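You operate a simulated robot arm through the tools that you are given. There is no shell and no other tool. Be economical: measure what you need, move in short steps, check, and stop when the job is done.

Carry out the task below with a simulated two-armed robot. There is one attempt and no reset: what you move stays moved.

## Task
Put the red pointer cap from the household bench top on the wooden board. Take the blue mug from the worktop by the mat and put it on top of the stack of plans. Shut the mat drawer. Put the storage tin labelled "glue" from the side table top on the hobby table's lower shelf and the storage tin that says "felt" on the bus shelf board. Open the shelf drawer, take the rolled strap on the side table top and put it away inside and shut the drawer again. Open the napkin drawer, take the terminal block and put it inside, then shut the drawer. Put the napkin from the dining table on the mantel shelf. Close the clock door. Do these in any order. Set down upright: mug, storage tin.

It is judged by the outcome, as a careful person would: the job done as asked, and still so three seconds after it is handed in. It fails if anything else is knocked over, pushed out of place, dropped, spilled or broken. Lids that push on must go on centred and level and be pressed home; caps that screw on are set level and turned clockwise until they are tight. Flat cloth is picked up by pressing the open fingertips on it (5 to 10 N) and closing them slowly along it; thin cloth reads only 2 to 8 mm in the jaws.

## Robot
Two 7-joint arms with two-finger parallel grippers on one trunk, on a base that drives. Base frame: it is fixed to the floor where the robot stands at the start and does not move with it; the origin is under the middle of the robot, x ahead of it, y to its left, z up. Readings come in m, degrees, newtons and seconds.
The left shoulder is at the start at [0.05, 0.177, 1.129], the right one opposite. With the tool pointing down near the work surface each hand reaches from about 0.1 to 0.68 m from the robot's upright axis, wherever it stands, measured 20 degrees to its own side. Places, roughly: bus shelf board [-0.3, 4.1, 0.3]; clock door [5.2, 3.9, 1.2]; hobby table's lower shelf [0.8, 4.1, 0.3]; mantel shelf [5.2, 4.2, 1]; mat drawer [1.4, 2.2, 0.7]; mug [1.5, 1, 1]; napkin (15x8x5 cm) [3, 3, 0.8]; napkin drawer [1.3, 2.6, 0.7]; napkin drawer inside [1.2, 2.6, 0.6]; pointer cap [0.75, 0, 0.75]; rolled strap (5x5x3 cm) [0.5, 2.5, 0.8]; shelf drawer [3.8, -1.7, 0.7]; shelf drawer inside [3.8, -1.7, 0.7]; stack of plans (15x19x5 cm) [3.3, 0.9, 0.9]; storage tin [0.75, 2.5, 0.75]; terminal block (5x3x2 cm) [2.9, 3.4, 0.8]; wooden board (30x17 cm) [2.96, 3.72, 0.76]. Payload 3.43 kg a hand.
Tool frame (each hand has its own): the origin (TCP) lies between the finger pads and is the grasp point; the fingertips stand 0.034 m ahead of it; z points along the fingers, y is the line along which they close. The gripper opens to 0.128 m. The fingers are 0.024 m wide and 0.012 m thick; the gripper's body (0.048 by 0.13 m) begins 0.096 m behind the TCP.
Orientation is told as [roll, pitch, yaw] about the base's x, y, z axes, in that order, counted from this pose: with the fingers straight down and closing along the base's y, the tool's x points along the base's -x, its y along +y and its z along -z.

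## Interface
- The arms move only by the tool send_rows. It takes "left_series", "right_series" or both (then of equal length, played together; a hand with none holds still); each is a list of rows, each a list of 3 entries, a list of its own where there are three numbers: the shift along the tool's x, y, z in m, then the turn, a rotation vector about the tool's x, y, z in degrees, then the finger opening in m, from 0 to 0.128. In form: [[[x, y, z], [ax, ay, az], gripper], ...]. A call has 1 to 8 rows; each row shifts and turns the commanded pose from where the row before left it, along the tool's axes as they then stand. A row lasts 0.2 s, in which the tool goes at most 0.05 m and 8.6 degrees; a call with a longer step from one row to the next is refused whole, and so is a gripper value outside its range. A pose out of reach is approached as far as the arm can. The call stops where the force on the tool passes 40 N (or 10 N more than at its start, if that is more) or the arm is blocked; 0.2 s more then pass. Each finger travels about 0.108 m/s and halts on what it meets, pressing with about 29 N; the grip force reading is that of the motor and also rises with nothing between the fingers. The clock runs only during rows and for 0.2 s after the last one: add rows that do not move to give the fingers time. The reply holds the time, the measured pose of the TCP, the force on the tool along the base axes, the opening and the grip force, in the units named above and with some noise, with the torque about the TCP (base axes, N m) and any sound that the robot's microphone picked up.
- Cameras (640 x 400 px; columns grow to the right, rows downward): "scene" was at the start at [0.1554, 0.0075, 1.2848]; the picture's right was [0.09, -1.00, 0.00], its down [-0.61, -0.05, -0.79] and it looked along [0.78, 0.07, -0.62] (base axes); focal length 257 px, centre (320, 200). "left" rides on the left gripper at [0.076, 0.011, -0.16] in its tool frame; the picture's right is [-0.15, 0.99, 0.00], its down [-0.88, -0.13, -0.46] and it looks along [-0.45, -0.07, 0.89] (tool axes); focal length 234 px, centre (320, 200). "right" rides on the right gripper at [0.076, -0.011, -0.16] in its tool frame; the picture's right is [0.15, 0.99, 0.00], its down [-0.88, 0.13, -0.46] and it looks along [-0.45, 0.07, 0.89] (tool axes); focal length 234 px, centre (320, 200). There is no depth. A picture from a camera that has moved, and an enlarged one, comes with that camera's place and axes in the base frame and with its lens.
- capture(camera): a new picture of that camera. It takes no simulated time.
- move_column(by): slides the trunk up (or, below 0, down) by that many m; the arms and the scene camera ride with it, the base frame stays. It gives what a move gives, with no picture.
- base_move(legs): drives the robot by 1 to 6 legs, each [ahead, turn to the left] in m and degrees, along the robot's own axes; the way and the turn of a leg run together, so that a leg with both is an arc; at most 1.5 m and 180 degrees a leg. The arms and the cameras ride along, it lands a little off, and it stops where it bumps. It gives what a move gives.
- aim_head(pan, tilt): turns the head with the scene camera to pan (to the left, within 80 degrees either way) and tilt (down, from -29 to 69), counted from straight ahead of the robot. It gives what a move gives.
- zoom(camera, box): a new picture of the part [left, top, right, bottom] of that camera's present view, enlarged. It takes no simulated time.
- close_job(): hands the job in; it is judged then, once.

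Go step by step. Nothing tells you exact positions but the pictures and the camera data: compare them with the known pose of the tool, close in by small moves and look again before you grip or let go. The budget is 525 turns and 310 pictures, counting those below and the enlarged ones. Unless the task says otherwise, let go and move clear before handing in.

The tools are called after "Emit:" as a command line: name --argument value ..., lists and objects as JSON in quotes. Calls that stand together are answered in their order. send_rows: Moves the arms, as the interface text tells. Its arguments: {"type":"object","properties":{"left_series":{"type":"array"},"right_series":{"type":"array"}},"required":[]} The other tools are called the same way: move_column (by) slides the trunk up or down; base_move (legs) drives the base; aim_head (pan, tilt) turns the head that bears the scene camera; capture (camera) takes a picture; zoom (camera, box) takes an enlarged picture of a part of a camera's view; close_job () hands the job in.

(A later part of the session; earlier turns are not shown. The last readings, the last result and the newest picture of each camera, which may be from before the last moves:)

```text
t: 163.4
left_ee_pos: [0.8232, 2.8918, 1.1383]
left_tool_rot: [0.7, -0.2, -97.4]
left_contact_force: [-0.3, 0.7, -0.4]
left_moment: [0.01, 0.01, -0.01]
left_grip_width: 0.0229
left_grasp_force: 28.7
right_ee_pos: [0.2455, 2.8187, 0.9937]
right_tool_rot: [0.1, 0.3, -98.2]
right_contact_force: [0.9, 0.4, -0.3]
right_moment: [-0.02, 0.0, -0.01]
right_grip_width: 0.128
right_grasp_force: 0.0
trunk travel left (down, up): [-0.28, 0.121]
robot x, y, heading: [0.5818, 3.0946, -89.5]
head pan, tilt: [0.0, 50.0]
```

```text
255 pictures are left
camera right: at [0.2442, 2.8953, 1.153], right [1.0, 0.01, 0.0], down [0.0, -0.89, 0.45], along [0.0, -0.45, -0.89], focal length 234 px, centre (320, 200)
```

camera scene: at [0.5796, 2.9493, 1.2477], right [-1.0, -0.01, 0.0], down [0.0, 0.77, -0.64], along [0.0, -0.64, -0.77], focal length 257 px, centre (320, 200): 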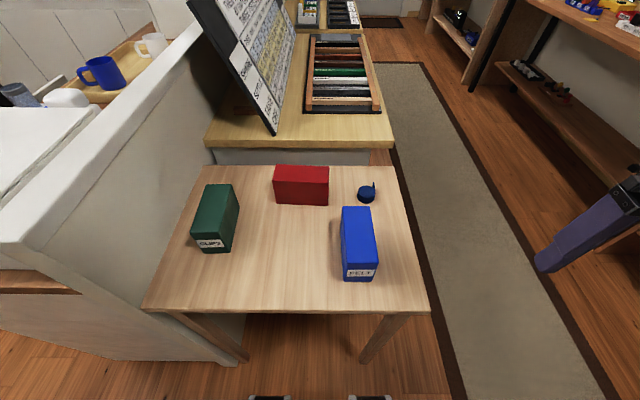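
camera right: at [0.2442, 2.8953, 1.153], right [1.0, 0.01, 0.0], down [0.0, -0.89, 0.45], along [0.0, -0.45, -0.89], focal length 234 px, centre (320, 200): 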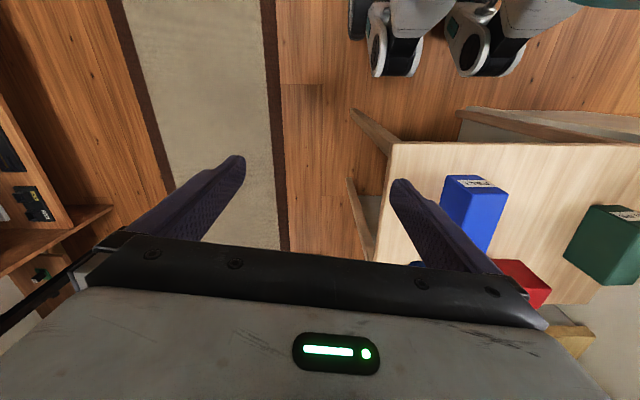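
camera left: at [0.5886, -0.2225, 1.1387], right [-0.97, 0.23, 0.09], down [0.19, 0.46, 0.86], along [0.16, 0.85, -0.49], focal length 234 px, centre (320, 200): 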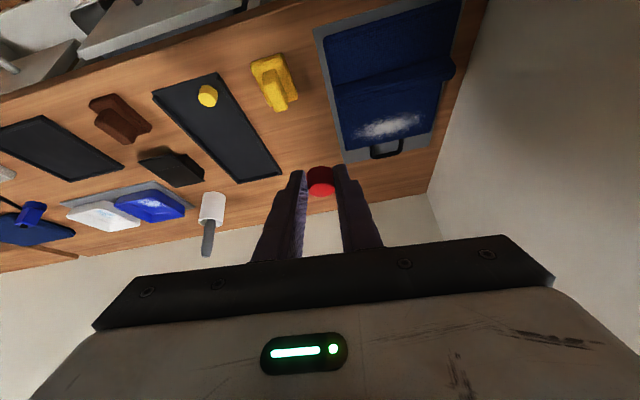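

Blue tin's centre ≈(0.508, 2.68), top z≈0.83. I'll straighten yaw, tilt the right tool 45° forward and go to a pre-grasp.

Emit:
send_rows --right_series '[[[0, 0, 0], [0, 0, -8], 0.128], [[0, 0, 0], [0, -7.5, 0], 0.128], [[0, 0, 0], [0, -7.5, 0], 0.128], [[0, 0, 0], [0, -7.5, 0], 0.128], [[0, 0, 0], [0, -7.5, 0], 0.128], [[0, 0, 0], [0, -7.5, 0], 0.128], [[0, 0, 0], [0, -7.5, 0], 0.128]]'

Emit:
send_rows --right_series '[[[0.0077, 0.0437, 0], [0, 0, 0], 0.128], [[0.0077, 0.0437, 0.018], [0, 0, 0], 0.128], [[0.0077, 0.0437, 0.018], [0, 0, 0], 0.128], [[0.0077, 0.0437, 0.018], [0, 0, 0], 0.128], [[0.0077, 0.0437, 0.018], [0, 0, 0], 0.128], [[0.0077, 0.0437, 0.018], [0, 0, 0], 0.128], [[0, 0, 0], [0, 0, 0], 0.128]]'

Emit:
capture --camera "right"

Emit:
capture --camera "scene"

```text
t: 165.0
left_ee_pos: [0.8231, 2.8923, 1.1386]
left_tool_rot: [0.7, -0.3, -97.5]
left_contact_force: [0.4, 0.4, -0.8]
left_moment: [-0.01, 0.01, 0.04]
left_grip_width: 0.0235
left_grasp_force: 28.9
right_ee_pos: [0.1842, 2.7511, 1.0475]
right_tool_rot: [0.2, -44.8, -90.2]
right_contact_force: [0.4, -0.1, 0.6]
right_moment: [0.01, -0.01, 0.0]
right_grip_width: 0.1281
right_grasp_force: 0.1
right hand out of reach, approached as far as the arm can: row 3, 4, 5, 6, 7
trunk travel left (down, up): [-0.28, 0.121]
robot x, y, heading: [0.5773, 3.0968, -89.7]
head pan, tilt: [0.0, 50.0]
```

```text
t: 166.6
left_ee_pos: [0.8227, 2.892, 1.1392]
left_tool_rot: [0.7, -0.3, -97.5]
left_contact_force: [-0.2, 0.2, -0.8]
left_moment: [0.0, -0.03, -0.02]
left_grip_width: 0.0234
left_grasp_force: 29.1
right_ee_pos: [0.4147, 2.6582, 0.9929]
right_tool_rot: [0.2, -44.8, -90.3]
right_contact_force: [-0.1, -0.5, 0.1]
right_moment: [0.02, 0.0, 0.02]
right_grip_width: 0.1281
right_grasp_force: 0.0
right hand out of reach, approached as far as the arm can: row 1, 2, 3, 4
trunk travel left (down, up): [-0.28, 0.121]
robot x, y, heading: [0.5824, 3.0972, -89.8]
head pan, tilt: [0.0, 50.0]
```

```text
254 pictures are left
camera right: at [0.4044, 2.8253, 1.0519], right [0.99, 0.1, -0.1], down [0.13, -0.3, 0.94], along [0.06, -0.95, -0.31], focal length 234 px, centre (320, 200)
```

right: 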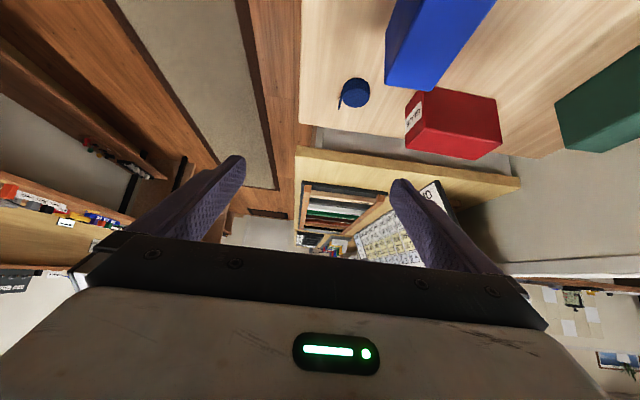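

```text
253 pictures are left
camera scene: at [0.5793, 2.9493, 1.2477], right [-1.0, -0.01, 0.0], down [0.0, 0.77, -0.64], along [0.0, -0.64, -0.77], focal length 257 px, centre (320, 200)
```

scene: 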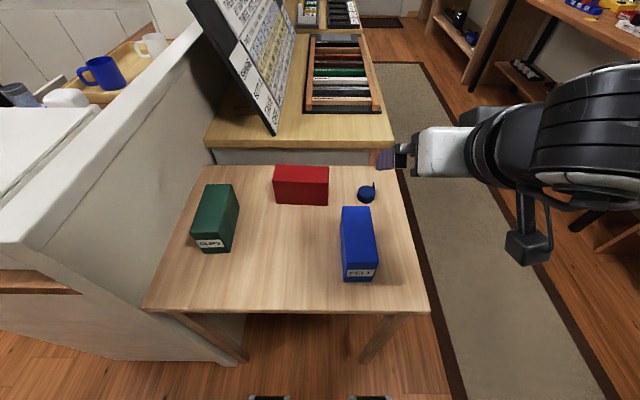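

At this tilt the hand needs more distance; I'll back the base 0.2 m.

Emit:
base_move --legs '[[-0.2, 0]]'

Emit:
send_rows --right_series '[[[0, 0, 0], [0, 0, 0], 0.128]]'

Emit:
capture --camera "right"

```text
t: 168.2
left_ee_pos: [0.8225, 3.0945, 1.1388]
left_tool_rot: [0.7, -0.4, -97.4]
left_contact_force: [0.6, 0.4, -0.9]
left_moment: [0.02, 0.02, 0.05]
left_grip_width: 0.0233
left_grasp_force: 28.8
right_ee_pos: [0.4135, 2.8594, 0.9934]
right_tool_rot: [0.2, -44.8, -90.2]
right_contact_force: [0.3, -0.3, -0.4]
right_moment: [-0.03, 0.01, 0.01]
right_grip_width: 0.1279
right_grasp_force: 0.0
trunk travel left (down, up): [-0.28, 0.121]
robot x, y, heading: [0.5822, 3.2949, -89.7]
head pan, tilt: [0.0, 50.0]
```

```text
t: 168.6
left_ee_pos: [0.8225, 3.0937, 1.1375]
left_tool_rot: [0.8, -0.3, -97.5]
left_contact_force: [-0.1, 0.6, -0.1]
left_moment: [0.0, 0.03, 0.01]
left_grip_width: 0.0233
left_grasp_force: 29.1
right_ee_pos: [0.4135, 2.8592, 0.9935]
right_tool_rot: [0.2, -44.8, -90.2]
right_contact_force: [-0.5, 0.1, 0.2]
right_moment: [0.03, 0.0, -0.01]
right_grip_width: 0.128
right_grasp_force: 0.1
trunk travel left (down, up): [-0.28, 0.121]
robot x, y, heading: [0.581, 3.2996, -89.8]
head pan, tilt: [0.0, 50.0]
```

```text
252 pictures are left
camera right: at [0.4032, 3.026, 1.0521], right [0.99, 0.1, -0.1], down [0.13, -0.3, 0.94], along [0.07, -0.95, -0.31], focal length 234 px, centre (320, 200)
```

right: 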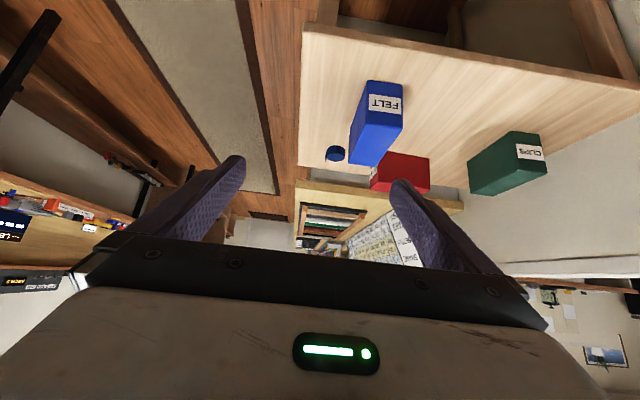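

Now align laterally and go down the approach line to pre-grasp.

Emit:
send_rows --right_series '[[[0.009, 0.047, 0], [0, 0, 0], 0.128], [[0.009, 0.047, 0], [0, 0, 0], 0.128], [[0, 0, 0.043], [0, 0, 0], 0.128], [[0, 0, 0.043], [0, 0, 0], 0.128], [[0, 0, 0.03], [0, 0, 0], 0.128], [[0, 0, 0], [0, 0, 0], 0.128]]'

Emit:
capture --camera "right"

Emit:
capture --camera "scene"

```text
t: 170.0
left_ee_pos: [0.8218, 3.0928, 1.1383]
left_tool_rot: [0.8, -0.2, -97.3]
left_contact_force: [0.4, 0.1, 0.1]
left_moment: [-0.03, -0.03, 0.0]
left_grip_width: 0.0233
left_grasp_force: 28.9
right_ee_pos: [0.5058, 2.7923, 0.8997]
right_tool_rot: [0.2, -44.8, -90.1]
right_contact_force: [-0.5, -0.3, 0.2]
right_moment: [-0.05, -0.01, 0.01]
right_grip_width: 0.1281
right_grasp_force: 0.2
trunk travel left (down, up): [-0.28, 0.121]
robot x, y, heading: [0.5772, 3.294, -89.7]
head pan, tilt: [0.0, 50.0]
```

```text
251 pictures are left
camera right: at [0.494, 2.9589, 0.9579], right [0.99, 0.1, -0.1], down [0.13, -0.3, 0.94], along [0.07, -0.95, -0.31], focal length 234 px, centre (320, 200)
```

right: 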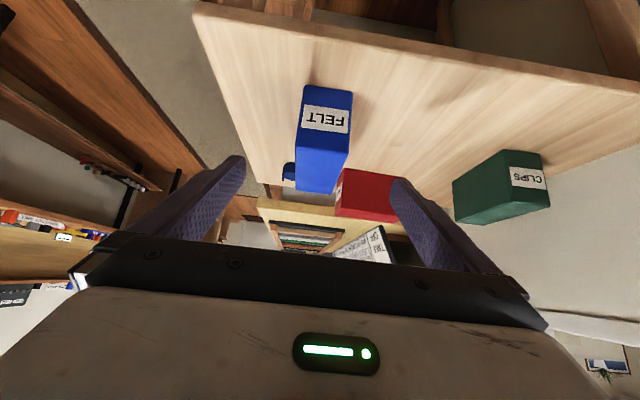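

```text
250 pictures are left
camera scene: at [0.5786, 3.1501, 1.2477], right [-1.0, -0.01, 0.0], down [0.0, 0.77, -0.64], along [0.0, -0.64, -0.77], focal length 257 px, centre (320, 200)
```

scene: 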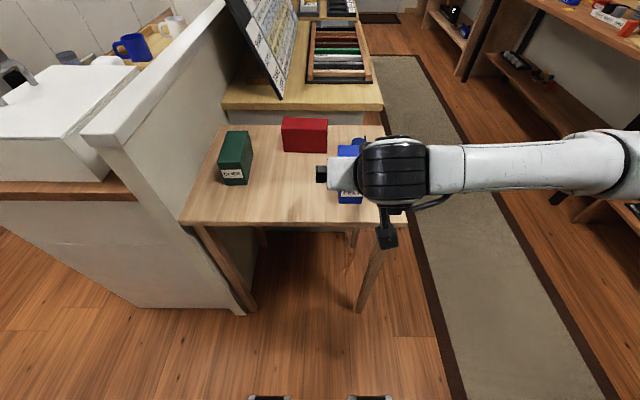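

Aligned. Advance 14 cm along the fingers and close.

Emit:
send_rows --right_series '[[[0, 0, 0.047], [0, 0, 0], 0.128], [[0, 0, 0.047], [0, 0, 0], 0.128], [[0, 0, 0.047], [0, 0, 0], 0.128], [[0, 0, 0], [0, 0, 0], 0.11], [[0, 0, 0], [0, 0, 0], 0.08], [[0, 0, 0], [0, 0, 0], 0.05], [[0, 0, 0], [0, 0, 0], 0.04], [[0, 0, 0], [0, 0, 0], 0.04]]'

Emit:
capture --camera "right"

```text
t: 171.8
left_ee_pos: [0.8209, 3.0934, 1.1381]
left_tool_rot: [0.7, -0.3, -97.4]
left_contact_force: [1.0, -0.2, -0.5]
left_moment: [0.0, 0.0, -0.01]
left_grip_width: 0.0235
left_grasp_force: 28.5
right_ee_pos: [0.5076, 2.6971, 0.7991]
right_tool_rot: [0.2, -44.7, -90.2]
right_contact_force: [-0.2, -1.2, -0.5]
right_moment: [-0.13, -0.05, 0.0]
right_grip_width: 0.058
right_grasp_force: 28.9
trunk travel left (down, up): [-0.28, 0.121]
robot x, y, heading: [0.5828, 3.297, -89.4]
head pan, tilt: [0.0, 50.0]
```

```text
249 pictures are left
camera right: at [0.4951, 2.8634, 0.8576], right [0.99, 0.1, -0.1], down [0.13, -0.31, 0.94], along [0.07, -0.95, -0.32], focal length 234 px, centre (320, 200)
```

right: 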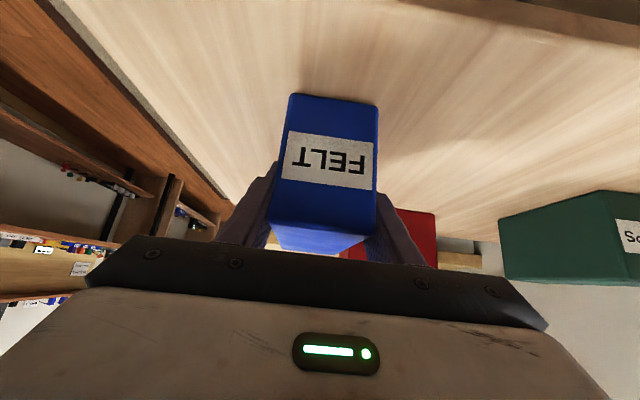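

FELT tin gripped (58 mm). Lift and retract slightly.

Emit:
send_rows --right_series '[[[-0.02, 0, -0.02], [0, 0, 0], 0.04], [[-0.033, 0, -0.033], [0, 0, 0], 0.04], [[-0.033, 0, -0.033], [0, 0, 0], 0.04], [[-0.033, 0, -0.033], [0, 0, 0], 0.04], [[0.0, 0, -0.045], [0, 0, 0], 0.04], [[0.033, 0, -0.033], [0, 0, 0], 0.04]]'

Emit:
base_move --legs '[[0, -71.6], [0.93, 0]]'

Emit:
aim_head --pan -40 --tilt 35

Emit:
capture --camera "scene"

```text
t: 173.2
left_ee_pos: [0.8212, 3.093, 1.1377]
left_tool_rot: [0.8, -0.3, -97.4]
left_contact_force: [0.1, 0.3, -0.6]
left_moment: [-0.02, 0.0, -0.01]
left_grip_width: 0.0233
left_grasp_force: 29.3
right_ee_pos: [0.506, 2.7695, 0.9985]
right_tool_rot: [0.1, -44.7, -90.2]
right_contact_force: [0.7, 0.6, -2.8]
right_moment: [0.07, 0.01, 0.0]
right_grip_width: 0.0579
right_grasp_force: 28.8
trunk travel left (down, up): [-0.28, 0.121]
robot x, y, heading: [0.5809, 3.2987, -89.7]
head pan, tilt: [0.0, 50.0]
```

```text
t: 181.2
left_ee_pos: [-0.4202, 2.6986, 1.1378]
left_tool_rot: [0.7, -0.3, -168.8]
left_contact_force: [0.1, 0.0, -1.2]
left_moment: [-0.01, 0.0, -0.01]
left_grip_width: 0.0231
left_grasp_force: 28.9
right_ee_pos: [-0.828, 2.894, 0.998]
right_tool_rot: [0.1, -44.7, -161.6]
right_contact_force: [-0.3, 0.2, -3.2]
right_moment: [0.03, -0.07, 0.01]
right_grip_width: 0.0578
right_grasp_force: 28.9
trunk travel left (down, up): [-0.28, 0.121]
robot x, y, heading: [-0.301, 2.9947, -161.3]
head pan, tilt: [0.0, 50.0]
```

```text
t: 182.2
left_ee_pos: [-0.4181, 2.6992, 1.1396]
left_tool_rot: [0.7, -0.4, -168.9]
left_contact_force: [0.8, -0.3, -0.5]
left_moment: [0.01, 0.0, -0.01]
left_grip_width: 0.0234
left_grasp_force: 28.9
right_ee_pos: [-0.8273, 2.8947, 0.998]
right_tool_rot: [0.2, -44.6, -161.8]
right_contact_force: [0.4, -0.1, -3.0]
right_moment: [0.02, -0.03, -0.03]
right_grip_width: 0.0579
right_grasp_force: 29.0
trunk travel left (down, up): [-0.28, 0.121]
robot x, y, heading: [-0.3031, 2.9944, -161.2]
head pan, tilt: [-40.0, 35.0]
```

```text
248 pictures are left
camera scene: at [-0.4517, 3.0033, 1.2693], right [0.36, 0.93, 0.0], down [0.54, -0.21, -0.82], along [-0.76, 0.3, -0.57], focal length 257 px, centre (320, 200)
```

scene: 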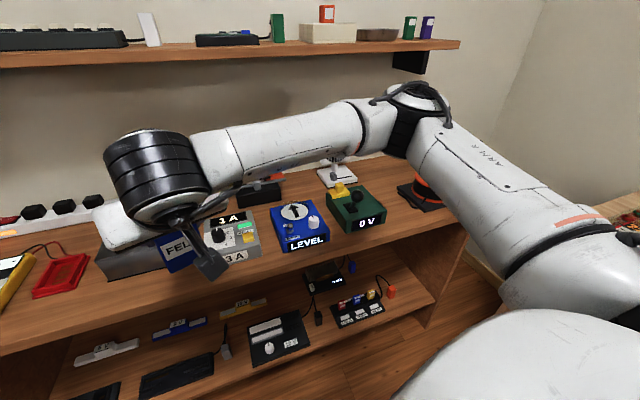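

The right hand is above a bench; I'll raise the trunk a bit for clearance and turn right to face +y (bus shelf).

Emit:
move_column --by 0.1

Emit:
base_move --legs '[[0, -108.8]]'

Emit:
aim_head --pan 0 --tilt 40

Emit:
capture --camera "scene"

```text
t: 183.6
left_ee_pos: [-0.4197, 2.698, 1.2371]
left_tool_rot: [0.6, -0.2, -168.8]
left_contact_force: [0.6, -0.6, -0.3]
left_moment: [0.0, -0.03, -0.02]
left_grip_width: 0.0232
left_grasp_force: 28.4
right_ee_pos: [-0.8275, 2.8956, 1.0981]
right_tool_rot: [0.1, -44.8, -161.7]
right_contact_force: [0.0, -0.4, -3.5]
right_moment: [0.03, -0.05, 0.0]
right_grip_width: 0.058
right_grasp_force: 28.9
trunk travel left (down, up): [-0.38, 0.021]
robot x, y, heading: [-0.3031, 2.9939, -160.9]
head pan, tilt: [-40.0, 35.0]
```

```text
t: 188.6
left_ee_pos: [-0.5419, 3.2027, 1.2375]
left_tool_rot: [0.7, -0.3, 81.5]
left_contact_force: [0.1, 0.8, -0.6]
left_moment: [0.01, 0.01, -0.02]
left_grip_width: 0.0231
left_grasp_force: 29.4
right_ee_pos: [-0.2198, 3.5225, 1.0982]
right_tool_rot: [0.1, -44.7, 88.7]
right_contact_force: [0.0, 0.8, -2.7]
right_moment: [-0.04, 0.04, -0.05]
right_grip_width: 0.0578
right_grasp_force: 28.6
trunk travel left (down, up): [-0.38, 0.021]
robot x, y, heading: [-0.3037, 2.9949, 89.2]
head pan, tilt: [-40.0, 35.0]
```

```text
t: 189.6
left_ee_pos: [-0.5426, 3.2036, 1.2379]
left_tool_rot: [0.7, -0.3, 81.5]
left_contact_force: [-0.3, 0.2, -0.5]
left_moment: [0.01, -0.01, -0.01]
left_grip_width: 0.0233
left_grasp_force: 29.2
right_ee_pos: [-0.2205, 3.5228, 1.0974]
right_tool_rot: [0.2, -44.7, 88.7]
right_contact_force: [-0.6, -0.2, -2.2]
right_moment: [-0.07, -0.03, -0.01]
right_grip_width: 0.058
right_grasp_force: 28.6
trunk travel left (down, up): [-0.38, 0.021]
robot x, y, heading: [-0.3047, 2.9937, 89.2]
head pan, tilt: [0.0, 40.0]
```

```text
247 pictures are left
camera scene: at [-0.3009, 3.1495, 1.3618], right [1.0, -0.01, 0.0], down [-0.01, -0.64, -0.77], along [0.01, 0.77, -0.64], focal length 257 px, centre (320, 200)
```

scene: 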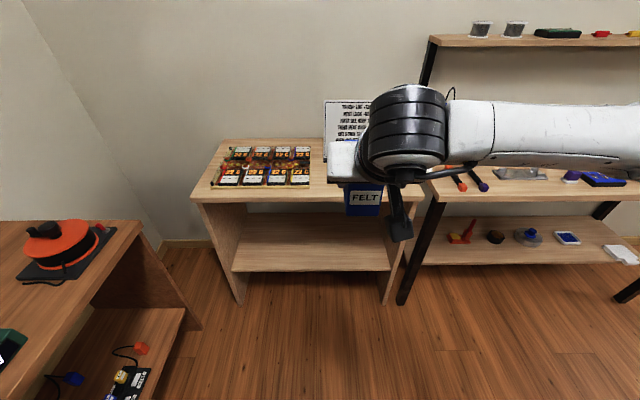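

Bus shelf lower board is empty: z≈0.31, front edge y≈3.88, x −0.7…0.05. I'll shift slightly right, then lower the trunk fully.

Emit:
base_move --legs '[[0, -40], [0.15, 0], [0, 41]]'

Emit:
move_column --by -0.36

Emit:
capture --camera "scene"

```text
t: 194.7
left_ee_pos: [-0.4451, 3.3155, 1.239]
left_tool_rot: [0.8, -0.1, 81.9]
left_contact_force: [0.4, 0.5, 0.1]
left_moment: [-0.02, 0.03, 0.01]
left_grip_width: 0.0233
left_grasp_force: 28.7
right_ee_pos: [-0.125, 3.6355, 1.0977]
right_tool_rot: [0.1, -44.6, 89.1]
right_contact_force: [0.5, 0.0, -2.7]
right_moment: [-0.05, 0.01, 0.03]
right_grip_width: 0.058
right_grasp_force: 29.3
trunk travel left (down, up): [-0.38, 0.021]
robot x, y, heading: [-0.2047, 3.1101, 89.6]
head pan, tilt: [0.0, 40.0]
```

```text
t: 198.2
left_ee_pos: [-0.447, 3.316, 0.8781]
left_tool_rot: [0.7, -0.2, 81.9]
left_contact_force: [0.0, 0.6, 0.3]
left_moment: [-0.02, -0.02, 0.0]
left_grip_width: 0.0234
left_grasp_force: 29.1
right_ee_pos: [-0.1247, 3.6364, 0.7372]
right_tool_rot: [0.1, -44.7, 89.1]
right_contact_force: [0.1, 0.9, -2.6]
right_moment: [-0.06, -0.01, -0.01]
right_grip_width: 0.0577
right_grasp_force: 29.3
trunk travel left (down, up): [-0.02, 0.381]
robot x, y, heading: [-0.2067, 3.1093, 89.6]
head pan, tilt: [0.0, 40.0]
```

```text
246 pictures are left
camera scene: at [-0.204, 3.2635, 1.0018], right [1.0, -0.01, 0.0], down [0.0, -0.64, -0.77], along [0.01, 0.77, -0.64], focal length 257 px, centre (320, 200)
```

scene: 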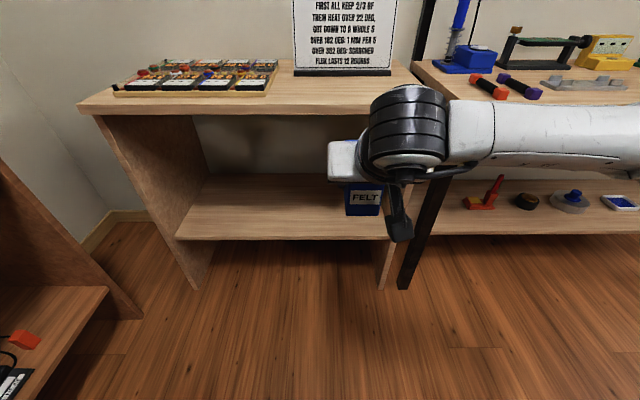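

I'll lower the hand in front of the shelf to z≈0.455.

Emit:
send_rows --right_series '[[[0.0285, 0, 0.0285], [0, 0, 0], 0.04], [[0.0285, 0, 0.0285], [0, 0, 0], 0.04], [[0.0285, 0, 0.0285], [0, 0, 0], 0.04], [[0.0285, 0, 0.0285], [0, 0, 0], 0.04], [[0.0285, 0, 0.0285], [0, 0, 0], 0.04], [[0.0285, 0, 0.0285], [0, 0, 0], 0.04], [[0.0285, 0, 0.0285], [0, 0, 0], 0.04], [[0, 0, 0], [0, 0, 0], 0.04]]'

Emit:
capture --camera "scene"

Emit:
capture --camera "right"

```text
t: 200.0
left_ee_pos: [-0.4442, 3.316, 0.8796]
left_tool_rot: [0.7, -0.3, 81.9]
left_contact_force: [-0.1, 0.9, -0.6]
left_moment: [0.02, 0.01, 0.01]
left_grip_width: 0.0231
left_grasp_force: 28.8
right_ee_pos: [-0.126, 3.6351, 0.4559]
right_tool_rot: [0.2, -44.6, 89.0]
right_contact_force: [-0.1, -0.4, -3.5]
right_moment: [-0.04, -0.02, 0.03]
right_grip_width: 0.0579
right_grasp_force: 29.1
trunk travel left (down, up): [-0.02, 0.381]
robot x, y, heading: [-0.2057, 3.1089, 89.5]
head pan, tilt: [0.0, 40.0]
```

```text
245 pictures are left
camera scene: at [-0.204, 3.2635, 1.0018], right [1.0, -0.01, 0.0], down [0.0, -0.64, -0.77], along [0.01, 0.77, -0.64], focal length 257 px, centre (320, 200)
```

scene: 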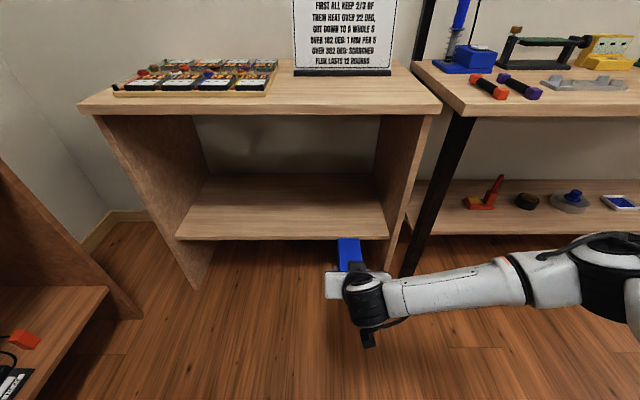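

```text
244 pictures are left
camera right: at [-0.1173, 3.4678, 0.5147], right [-0.99, -0.09, -0.1], down [-0.12, 0.31, 0.94], along [-0.05, 0.95, -0.32], focal length 234 px, centre (320, 200)
```

right: 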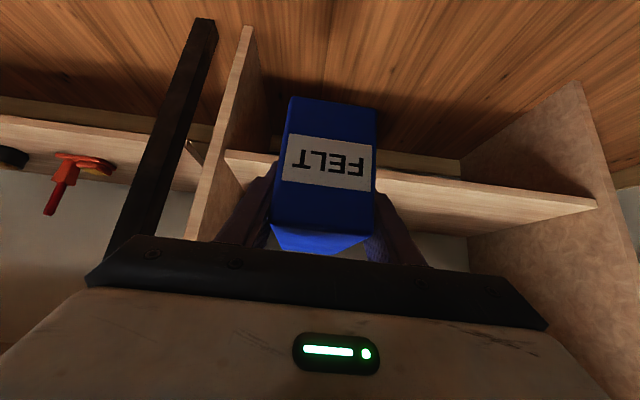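

Tin clears the board (z≈0.326). Drive forward 0.325 m to bring it in above the board.

Emit:
base_move --legs '[[0.325, 0]]'

Emit:
capture --camera "scene"

Emit:
capture --camera "right"

```text
t: 202.2
left_ee_pos: [-0.4433, 3.6369, 0.8785]
left_tool_rot: [0.8, -0.2, 81.8]
left_contact_force: [0.8, 1.2, 0.1]
left_moment: [0.02, -0.06, -0.01]
left_grip_width: 0.0234
left_grasp_force: 29.0
right_ee_pos: [-0.1242, 3.9551, 0.4563]
right_tool_rot: [0.2, -44.7, 89.1]
right_contact_force: [-0.6, 0.0, -3.3]
right_moment: [-0.04, -0.02, 0.04]
right_grip_width: 0.0582
right_grasp_force: 29.0
trunk travel left (down, up): [-0.02, 0.381]
robot x, y, heading: [-0.2, 3.431, 89.1]
head pan, tilt: [0.0, 40.0]
```

```text
243 pictures are left
camera scene: at [-0.2016, 3.5849, 1.0018], right [1.0, -0.01, 0.0], down [0.0, -0.64, -0.77], along [0.01, 0.77, -0.64], focal length 257 px, centre (320, 200)
```

scene: 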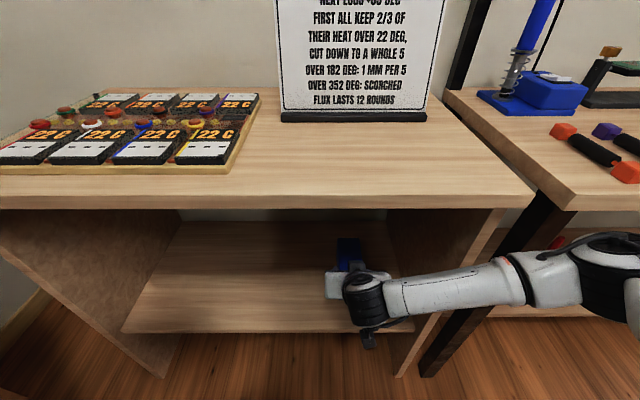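

```text
242 pictures are left
camera right: at [-0.115, 3.7893, 0.5153], right [-0.99, -0.09, -0.1], down [-0.12, 0.31, 0.94], along [-0.05, 0.95, -0.32], focal length 234 px, centre (320, 200)
```

right: 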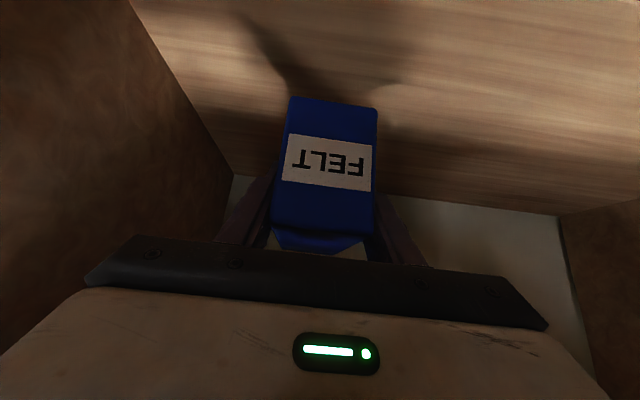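

Tin is over the board. Lower gently until contact.

Emit:
send_rows --right_series '[[[0.0141, 0, 0.0141], [0, 0, 0], 0.04], [[0.0141, 0, 0.0141], [0, 0, 0], 0.04], [[0.0141, 0, 0.0141], [0, 0, 0], 0.04], [[0.004, 0, 0.004], [0, 0, 0], 0.04], [[0.003, 0, 0.003], [0, 0, 0], 0.04]]'

```text
t: 203.4
left_ee_pos: [-0.4425, 3.6367, 0.8784]
left_tool_rot: [0.7, -0.3, 81.9]
left_contact_force: [-0.1, 0.1, 0.1]
left_moment: [0.0, 0.01, -0.01]
left_grip_width: 0.0233
left_grasp_force: 28.6
right_ee_pos: [-0.1243, 3.9559, 0.3865]
right_tool_rot: [0.2, -44.8, 89.0]
right_contact_force: [0.2, 0.1, -2.7]
right_moment: [0.0, 0.02, 0.01]
right_grip_width: 0.0578
right_grasp_force: 28.8
trunk travel left (down, up): [-0.02, 0.381]
robot x, y, heading: [-0.2042, 3.4281, 89.7]
head pan, tilt: [0.0, 40.0]
```

Emit:
send_rows --right_series '[[[0.002, 0, 0.002], [0, 0, 0], 0.04], [[0.002, 0, 0.002], [0, 0, 0], 0.04], [[0.0015, 0, 0.0015], [0, 0, 0], 0.04]]'

Emit:
capture --camera "right"

```text
t: 204.2
left_ee_pos: [-0.4424, 3.6368, 0.8795]
left_tool_rot: [0.7, -0.3, 81.9]
left_contact_force: [-0.4, 0.1, 0.3]
left_moment: [0.01, 0.03, 0.0]
left_grip_width: 0.0234
left_grasp_force: 28.4
right_ee_pos: [-0.1242, 3.9567, 0.379]
right_tool_rot: [0.1, -44.6, 89.1]
right_contact_force: [-0.3, -0.2, -3.2]
right_moment: [-0.03, -0.02, 0.02]
right_grip_width: 0.0578
right_grasp_force: 28.7
trunk travel left (down, up): [-0.02, 0.381]
robot x, y, heading: [-0.2022, 3.424, 89.7]
head pan, tilt: [0.0, 40.0]
```

```text
241 pictures are left
camera right: at [-0.1151, 3.7894, 0.4382], right [-0.99, -0.09, -0.1], down [-0.12, 0.31, 0.94], along [-0.05, 0.95, -0.32], focal length 234 px, centre (320, 200)
```

right: 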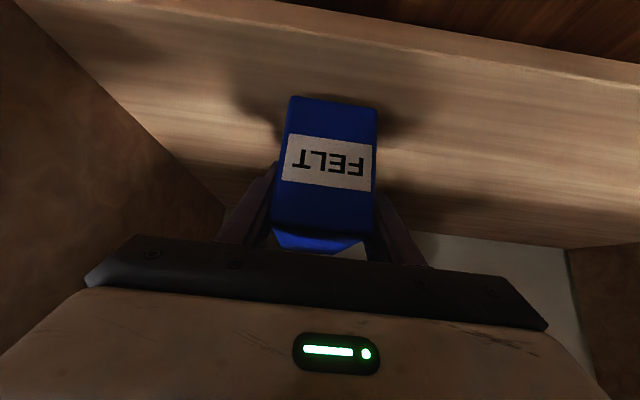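

Emit:
send_rows --right_series '[[[0.002, 0, 0.002], [0, 0, 0], 0.04], [[0.002, 0, 0.002], [0, 0, 0], 0.04], [[0.002, 0, 0.002], [0, 0, 0], 0.04], [[0.002, 0, 0.002], [0, 0, 0], 0.04]]'

```text
t: 205.2
left_ee_pos: [-0.4431, 3.6358, 0.8796]
left_tool_rot: [0.7, -0.4, 81.9]
left_contact_force: [0.0, -0.4, -0.6]
left_moment: [0.0, -0.01, 0.0]
left_grip_width: 0.023
left_grasp_force: 28.9
right_ee_pos: [-0.1242, 3.9552, 0.3692]
right_tool_rot: [0.2, -44.8, 89.1]
right_contact_force: [-1.0, -1.9, 4.0]
right_moment: [-0.14, -0.16, -0.11]
right_grip_width: 0.0577
right_grasp_force: 28.7
trunk travel left (down, up): [-0.02, 0.381]
robot x, y, heading: [-0.2034, 3.433, 89.7]
head pan, tilt: [0.0, 40.0]
```

Contact. Release and withdraw along the fingers.

Emit:
send_rows --right_series '[[[0, 0, 0], [0, 0, 0], 0.06], [[0, 0, 0], [0, 0, 0], 0.08], [[0, 0, 0], [0, 0, 0], 0.1], [[0, 0, -0.03], [0, 0, 0], 0.1], [[0, 0, -0.045], [0, 0, 0], 0.1], [[0.02, 0, -0.04], [0, 0, 0], 0.1], [[0.02, 0, -0.04], [0, 0, 0], 0.1]]'

Emit:
base_move --legs '[[-0.3, 0]]'

Emit:
capture --camera "scene"

```text
t: 206.8
left_ee_pos: [-0.4431, 3.6375, 0.8787]
left_tool_rot: [0.7, -0.3, 81.9]
left_contact_force: [-0.3, -0.3, 0.6]
left_moment: [-0.02, 0.0, 0.03]
left_grip_width: 0.0235
left_grasp_force: 28.8
right_ee_pos: [-0.1244, 3.819, 0.4556]
right_tool_rot: [0.1, -44.6, 89.0]
right_contact_force: [0.3, 0.2, -0.2]
right_moment: [-0.02, 0.01, -0.05]
right_grip_width: 0.0999
right_grasp_force: 0.1
trunk travel left (down, up): [-0.02, 0.381]
robot x, y, heading: [-0.1997, 3.4294, 89.6]
head pan, tilt: [0.0, 40.0]
```

```text
t: 208.8
left_ee_pos: [-0.4457, 3.3427, 0.8777]
left_tool_rot: [0.6, -0.2, 82.2]
left_contact_force: [0.6, 0.5, 0.4]
left_moment: [-0.01, 0.0, 0.0]
left_grip_width: 0.0231
left_grasp_force: 29.2
right_ee_pos: [-0.1263, 3.5256, 0.4525]
right_tool_rot: [0.1, -44.7, 89.3]
right_contact_force: [0.7, 0.1, 0.8]
right_moment: [0.0, 0.0, -0.03]
right_grip_width: 0.1003
right_grasp_force: 0.0
trunk travel left (down, up): [-0.02, 0.381]
robot x, y, heading: [-0.2053, 3.1375, 89.8]
head pan, tilt: [0.0, 40.0]
```

```text
240 pictures are left
camera scene: at [-0.2039, 3.2916, 1.0018], right [1.0, 0.0, 0.0], down [0.0, -0.64, -0.77], along [0.0, 0.77, -0.64], focal length 257 px, centre (320, 200)
```

scene: 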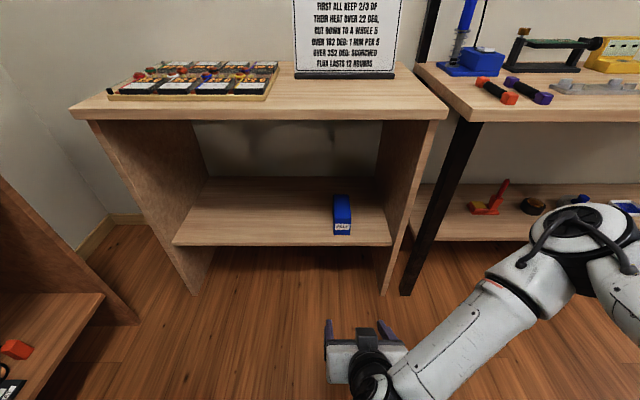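

FELT tin stands on the bus shelf board. Now raise the arm/trunk and go back for the red GLUE tin, approaching from -x.

Emit:
send_rows --right_series '[[[-0.0285, 0, -0.0285], [0, 0, 0], 0.128], [[-0.0285, 0, -0.0285], [0, 0, 0], 0.128], [[-0.0285, 0, -0.0285], [0, 0, 0], 0.128], [[-0.0285, 0, -0.0285], [0, 0, 0], 0.128], [[-0.0285, 0, -0.0285], [0, 0, 0], 0.128], [[-0.0285, 0, -0.0285], [0, 0, 0], 0.128], [[-0.0285, 0, -0.0285], [0, 0, 0], 0.128]]'

Emit:
move_column --by 0.32

Emit:
base_move --legs '[[0, -150], [0.49, 0], [0, 61]]'

Emit:
aim_head --pan -10 --tilt 45

Emit:
capture --camera "scene"

```text
t: 210.4
left_ee_pos: [-0.4462, 3.3423, 0.8774]
left_tool_rot: [0.7, -0.3, 82.3]
left_contact_force: [0.0, 0.5, -0.7]
left_moment: [0.01, -0.02, 0.0]
left_grip_width: 0.0232
left_grasp_force: 29.4
right_ee_pos: [-0.1248, 3.5273, 0.7334]
right_tool_rot: [0.1, -44.6, 89.5]
right_contact_force: [0.4, 0.3, 0.0]
right_moment: [-0.02, -0.02, 0.04]
right_grip_width: 0.1283
right_grasp_force: 0.2
trunk travel left (down, up): [-0.02, 0.381]
robot x, y, heading: [-0.2022, 3.1365, 90.1]
head pan, tilt: [0.0, 40.0]
```

```text
t: 213.6
left_ee_pos: [-0.446, 3.3424, 1.1982]
left_tool_rot: [0.7, -0.4, 82.2]
left_contact_force: [0.7, -0.4, 0.5]
left_moment: [-0.02, 0.02, -0.03]
left_grip_width: 0.0233
left_grasp_force: 28.7
right_ee_pos: [-0.1262, 3.5277, 1.0534]
right_tool_rot: [0.2, -44.7, 89.3]
right_contact_force: [0.4, -0.2, -0.1]
right_moment: [0.01, 0.01, 0.0]
right_grip_width: 0.1278
right_grasp_force: 0.0
trunk travel left (down, up): [-0.34, 0.061]
robot x, y, heading: [-0.2065, 3.1354, 89.8]
head pan, tilt: [0.0, 40.0]
```

```text
t: 225.1
left_ee_pos: [0.2592, 2.988, 1.1979]
left_tool_rot: [0.7, -0.3, -3.8]
left_contact_force: [-0.3, 1.1, -0.4]
left_moment: [-0.01, 0.04, 0.03]
left_grip_width: 0.0233
left_grasp_force: 29.4
right_ee_pos: [0.4661, 2.6801, 1.053]
right_tool_rot: [0.1, -44.7, 3.5]
right_contact_force: [0.2, -0.2, -1.2]
right_moment: [-0.01, 0.02, -0.03]
right_grip_width: 0.1281
right_grasp_force: 0.0
trunk travel left (down, up): [-0.34, 0.061]
robot x, y, heading: [0.0683, 2.7311, 4.1]
head pan, tilt: [0.0, 40.0]
```

```text
t: 225.8
left_ee_pos: [0.2587, 2.9877, 1.1985]
left_tool_rot: [0.7, -0.2, -3.8]
left_contact_force: [0.1, 0.4, -1.0]
left_moment: [0.0, 0.03, -0.01]
left_grip_width: 0.0234
left_grasp_force: 29.0
right_ee_pos: [0.4675, 2.6814, 1.0534]
right_tool_rot: [0.1, -44.7, 3.4]
right_contact_force: [-0.3, -1.0, -0.2]
right_moment: [-0.02, 0.0, -0.05]
right_grip_width: 0.128
right_grasp_force: 0.0
trunk travel left (down, up): [-0.34, 0.061]
robot x, y, heading: [0.0737, 2.7302, 3.7]
head pan, tilt: [-10.0, 45.0]
```

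```text
239 pictures are left
camera scene: at [0.2208, 2.7275, 1.3146], right [-0.11, -0.99, 0.0], down [-0.7, 0.07, -0.71], along [0.7, -0.07, -0.71], focal length 257 px, centre (320, 200)
```

scene: 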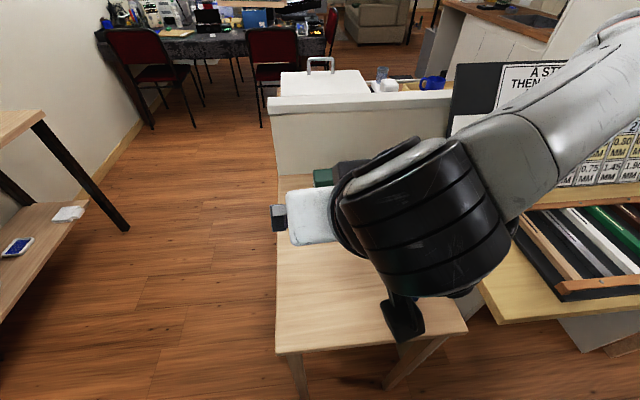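

Align the heading, lower the trunk and shift right over the red tin.

Emit:
base_move --legs '[[0, -3.7]]'

Emit:
send_rows --right_series '[[[0, -0.045, 0], [0, 0, 0], 0.128], [[0, -0.045, 0], [0, 0, 0], 0.128], [[0, -0.045, 0], [0, 0, 0], 0.128]]'

Emit:
move_column --by -0.08

Emit:
capture --camera "right"

```text
t: 226.7
left_ee_pos: [0.274, 2.9747, 1.1969]
left_tool_rot: [0.7, -0.4, -7.5]
left_contact_force: [0.6, 0.4, 0.4]
left_moment: [-0.01, 0.03, 0.02]
left_grip_width: 0.0232
left_grasp_force: 28.9
right_ee_pos: [0.4626, 2.6553, 1.0516]
right_tool_rot: [0.1, -44.6, -0.2]
right_contact_force: [0.1, 0.2, 0.9]
right_moment: [0.06, 0.03, -0.01]
right_grip_width: 0.128
right_grasp_force: 0.1
trunk travel left (down, up): [-0.34, 0.061]
robot x, y, heading: [0.0729, 2.73, 0.2]
head pan, tilt: [-10.0, 45.0]
```

```text
t: 227.5
left_ee_pos: [0.2752, 2.9741, 1.1981]
left_tool_rot: [0.7, -0.3, -7.5]
left_contact_force: [-0.6, 0.5, 0.2]
left_moment: [0.02, -0.01, 0.03]
left_grip_width: 0.0232
left_grasp_force: 28.9
right_ee_pos: [0.4983, 2.5394, 1.0669]
right_tool_rot: [0.1, -44.6, -0.3]
right_contact_force: [0.9, 0.7, 0.2]
right_moment: [-0.01, -0.02, -0.01]
right_grip_width: 0.128
right_grasp_force: 0.1
right hand out of reach, approached as far as the arm can: row 1, 2, 3
trunk travel left (down, up): [-0.34, 0.061]
robot x, y, heading: [0.0701, 2.7333, 0.1]
head pan, tilt: [-10.0, 45.0]
```

```text
t: 228.6
left_ee_pos: [0.2749, 2.9737, 1.1182]
left_tool_rot: [0.7, -0.3, -7.5]
left_contact_force: [-1.0, -0.1, -0.4]
left_moment: [-0.03, -0.02, -0.01]
left_grip_width: 0.0235
left_grasp_force: 28.6
right_ee_pos: [0.4984, 2.541, 0.9875]
right_tool_rot: [0.1, -44.6, -0.3]
right_contact_force: [0.5, 0.0, -0.1]
right_moment: [-0.02, 0.01, -0.02]
right_grip_width: 0.1282
right_grasp_force: 0.0
trunk travel left (down, up): [-0.26, 0.141]
robot x, y, heading: [0.0708, 2.7279, 0.3]
head pan, tilt: [-10.0, 45.0]
```

```text
238 pictures are left
camera right: at [0.3326, 2.53, 1.0466], right [-0.1, 0.99, -0.1], down [0.31, 0.13, 0.94], along [0.95, 0.06, -0.32], focal length 234 px, centre (320, 200)
```

right: 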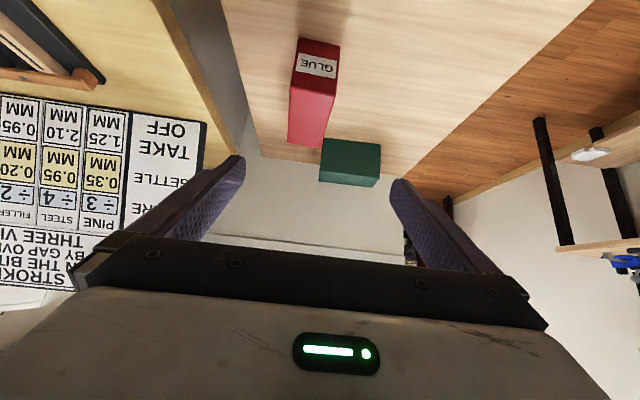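

Red tin: x 0.56–0.69, y≈2.521, aligned with x. Move straight in to the grasp and close.

Emit:
send_rows --right_series '[[[0.0107, -0.01, 0.0423], [0, 0, 0], 0.128], [[0.0107, -0.01, 0.0423], [0, 0, 0], 0.128], [[0.0107, 0, 0.0423], [0, 0, 0], 0.128], [[0, 0, 0], [0, 0, 0], 0.128]]'

Emit:
capture --camera "right"

```text
t: 229.6
left_ee_pos: [0.2743, 2.9744, 1.1168]
left_tool_rot: [0.7, -0.3, -7.5]
left_contact_force: [-0.4, 0.5, -0.1]
left_moment: [-0.02, 0.01, -0.02]
left_grip_width: 0.0232
left_grasp_force: 28.9
right_ee_pos: [0.568, 2.5209, 0.8717]
right_tool_rot: [0.1, -44.6, -0.3]
right_contact_force: [0.1, -0.1, 0.0]
right_moment: [-0.02, 0.01, -0.02]
right_grip_width: 0.1281
right_grasp_force: 0.1
trunk travel left (down, up): [-0.26, 0.141]
robot x, y, heading: [0.0728, 2.729, 0.3]
head pan, tilt: [-10.0, 45.0]
```

```text
237 pictures are left
camera right: at [0.4014, 2.5102, 0.9312], right [-0.1, 0.99, -0.1], down [0.31, 0.13, 0.94], along [0.95, 0.06, -0.32], focal length 234 px, centre (320, 200)
```

right: 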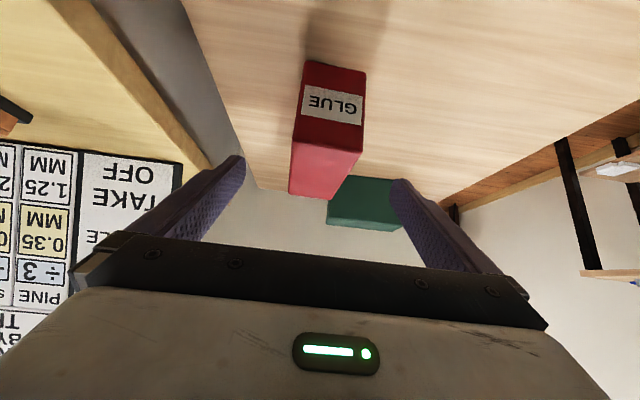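

Emit:
send_rows --right_series '[[[0.0107, 0, 0.0423], [0, 0, 0], 0.128], [[0.0107, 0, 0.04], [0, 0, 0], 0.128], [[0, 0, 0], [0, 0, 0], 0.11], [[0, 0, 0], [0, 0, 0], 0.09], [[0, 0, 0], [0, 0, 0], 0.07], [[0, 0, 0], [0, 0, 0], 0.05], [[0, 0, 0], [0, 0, 0], 0.04], [[0, 0, 0], [0, 0, 0], 0.04]]'

Emit:
capture --camera "right"

```text
t: 231.4
left_ee_pos: [0.2755, 2.9738, 1.1186]
left_tool_rot: [0.7, -0.3, -7.5]
left_contact_force: [-0.4, 0.8, 0.9]
left_moment: [0.0, 0.0, 0.0]
left_grip_width: 0.0232
left_grasp_force: 28.5
right_ee_pos: [0.6071, 2.5213, 0.7981]
right_tool_rot: [0.0, -44.6, -0.3]
right_contact_force: [0.5, 0.3, 0.4]
right_moment: [-0.11, -0.17, -0.02]
right_grip_width: 0.0578
right_grasp_force: 29.0
trunk travel left (down, up): [-0.26, 0.141]
robot x, y, heading: [0.0733, 2.7324, 0.5]
head pan, tilt: [-10.0, 45.0]
```

```text
236 pictures are left
camera right: at [0.4406, 2.5106, 0.8572], right [-0.1, 0.99, -0.1], down [0.31, 0.13, 0.94], along [0.95, 0.06, -0.32], focal length 234 px, centre (320, 200)
```

right: 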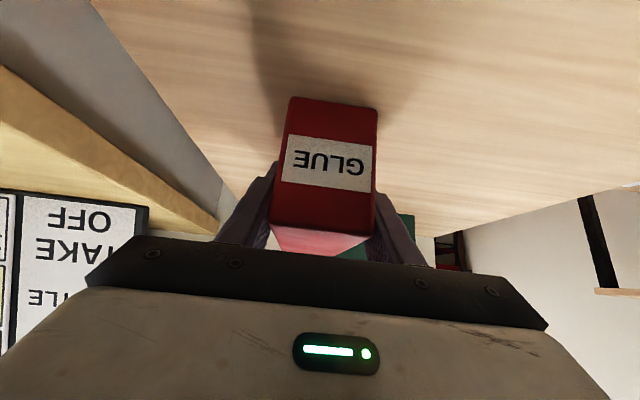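

GLUE tin gripped. Lift, then drive round to the hobby table.

Emit:
send_rows --right_series '[[[-0.02, 0, -0.02], [0, 0, 0], 0.04], [[-0.033, 0, -0.033], [0, 0, 0], 0.04], [[-0.033, 0, -0.033], [0, 0, 0], 0.04], [[-0.033, 0, -0.033], [0, 0, 0], 0.04], [[-0.03, 0.015, -0.03], [0, 0, 0], 0.04], [[0, 0.04, 0], [0, 0, 0], 0.04], [[0, 0.04, 0], [0, 0, 0], 0.04], [[0, 0.02, 0], [0, 0, 0], 0.04]]'

Emit:
base_move --legs '[[-0.15, 0], [0, 90], [0.42, 0], [0, -90], [0.6, 0], [0, 90]]'

Emit:
aim_head --pan 0 --tilt 40

Emit:
capture --camera "scene"

```text
t: 233.2
left_ee_pos: [0.2756, 2.9754, 1.1174]
left_tool_rot: [0.7, -0.3, -7.5]
left_contact_force: [0.9, -0.2, -0.1]
left_moment: [0.03, 0.0, 0.02]
left_grip_width: 0.0231
left_grasp_force: 29.1
right_ee_pos: [0.613, 2.6341, 1.0114]
right_tool_rot: [0.0, -44.5, -0.4]
right_contact_force: [0.2, 0.1, -3.3]
right_moment: [-0.03, 0.04, 0.01]
right_grip_width: 0.0579
right_grasp_force: 29.4
trunk travel left (down, up): [-0.26, 0.141]
robot x, y, heading: [0.0687, 2.7342, 0.2]
head pan, tilt: [-10.0, 45.0]
```

```text
t: 251.1
left_ee_pos: [0.3055, 3.3161, 1.1187]
left_tool_rot: [0.7, -0.3, 76.5]
left_contact_force: [0.2, -0.2, 0.9]
left_moment: [0.0, -0.01, -0.03]
left_grip_width: 0.0234
left_grasp_force: 28.8
right_ee_pos: [0.6798, 3.6153, 1.0113]
right_tool_rot: [0.1, -44.6, 83.5]
right_contact_force: [0.2, -0.1, -3.1]
right_moment: [-0.05, 0.0, -0.03]
right_grip_width: 0.058
right_grasp_force: 29.3
trunk travel left (down, up): [-0.26, 0.141]
robot x, y, heading: [0.5276, 3.0886, 84.1]
head pan, tilt: [-10.0, 45.0]
```

```text
t: 251.9
left_ee_pos: [0.3049, 3.3164, 1.1185]
left_tool_rot: [0.6, -0.4, 76.3]
left_contact_force: [0.1, -0.7, -0.1]
left_moment: [0.0, -0.01, -0.02]
left_grip_width: 0.0233
left_grasp_force: 28.7
right_ee_pos: [0.6811, 3.6145, 1.0112]
right_tool_rot: [0.1, -44.5, 83.5]
right_contact_force: [0.2, 0.4, -3.1]
right_moment: [-0.06, 0.05, 0.02]
right_grip_width: 0.058
right_grasp_force: 28.8
trunk travel left (down, up): [-0.26, 0.141]
robot x, y, heading: [0.5241, 3.0865, 84.0]
head pan, tilt: [0.0, 40.0]
```

```text
235 pictures are left
camera scene: at [0.541, 3.2415, 1.2418], right [0.99, -0.1, 0.0], down [-0.07, -0.64, -0.77], along [0.08, 0.76, -0.64], focal length 257 px, centre (320, 200)
```

scene: 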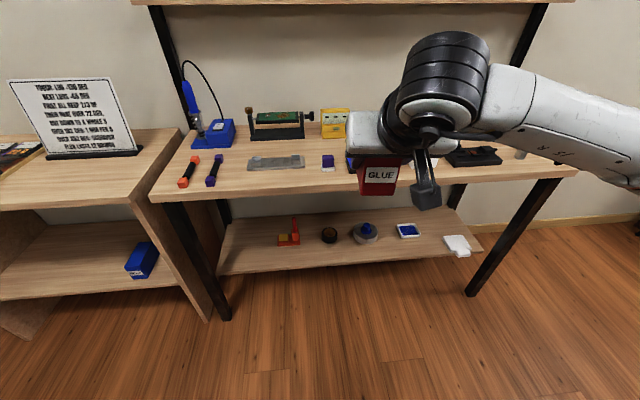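

Free spot on the hobby lower shelf at left (x≈0.32, in front y≈3.93–4.06). Shift robot 0.3 m left.

Emit:
base_move --legs '[[0, 95], [0.3, 0], [0, -89]]'

Emit:
move_column --by -0.24

Emit:
capture --camera "scene"

```text
t: 261.9
left_ee_pos: [-0.0183, 3.2741, 1.1188]
left_tool_rot: [0.7, -0.3, 83.7]
left_contact_force: [0.6, 0.3, -0.7]
left_moment: [0.02, 0.03, 0.03]
left_grip_width: 0.023
left_grasp_force: 29.1
right_ee_pos: [0.3136, 3.6179, 1.0117]
right_tool_rot: [0.1, -44.5, 91.1]
right_contact_force: [0.2, 1.0, -2.4]
right_moment: [-0.04, 0.0, 0.03]
right_grip_width: 0.0579
right_grasp_force: 29.2
trunk travel left (down, up): [-0.26, 0.141]
robot x, y, heading: [0.2291, 3.0746, 91.6]
head pan, tilt: [0.0, 40.0]
```

```text
t: 264.4
left_ee_pos: [-0.0175, 3.2743, 0.8786]
left_tool_rot: [0.8, -0.3, 83.8]
left_contact_force: [0.1, 0.6, 0.1]
left_moment: [0.03, 0.01, -0.03]
left_grip_width: 0.0233
left_grasp_force: 28.8
right_ee_pos: [0.3145, 3.6196, 0.7716]
right_tool_rot: [0.0, -44.5, 91.0]
right_contact_force: [-0.1, -0.4, -1.8]
right_moment: [-0.04, -0.01, 0.02]
right_grip_width: 0.0579
right_grasp_force: 28.8
trunk travel left (down, up): [-0.02, 0.381]
robot x, y, heading: [0.2248, 3.075, 91.6]
head pan, tilt: [0.0, 40.0]
```

```text
234 pictures are left
camera scene: at [0.2244, 3.2308, 1.0019], right [1.0, 0.03, 0.0], down [0.02, -0.64, -0.77], along [-0.02, 0.77, -0.64], focal length 257 px, centre (320, 200)
```

scene: 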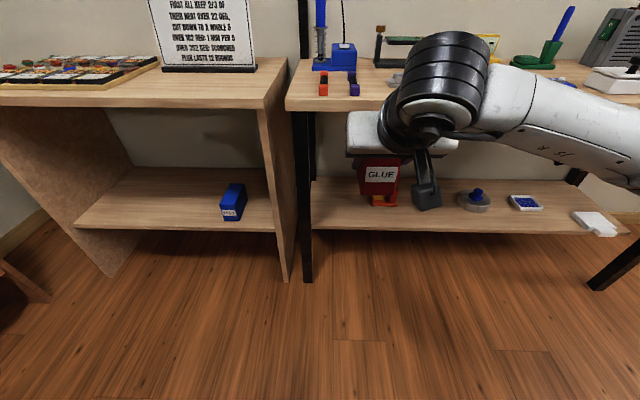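

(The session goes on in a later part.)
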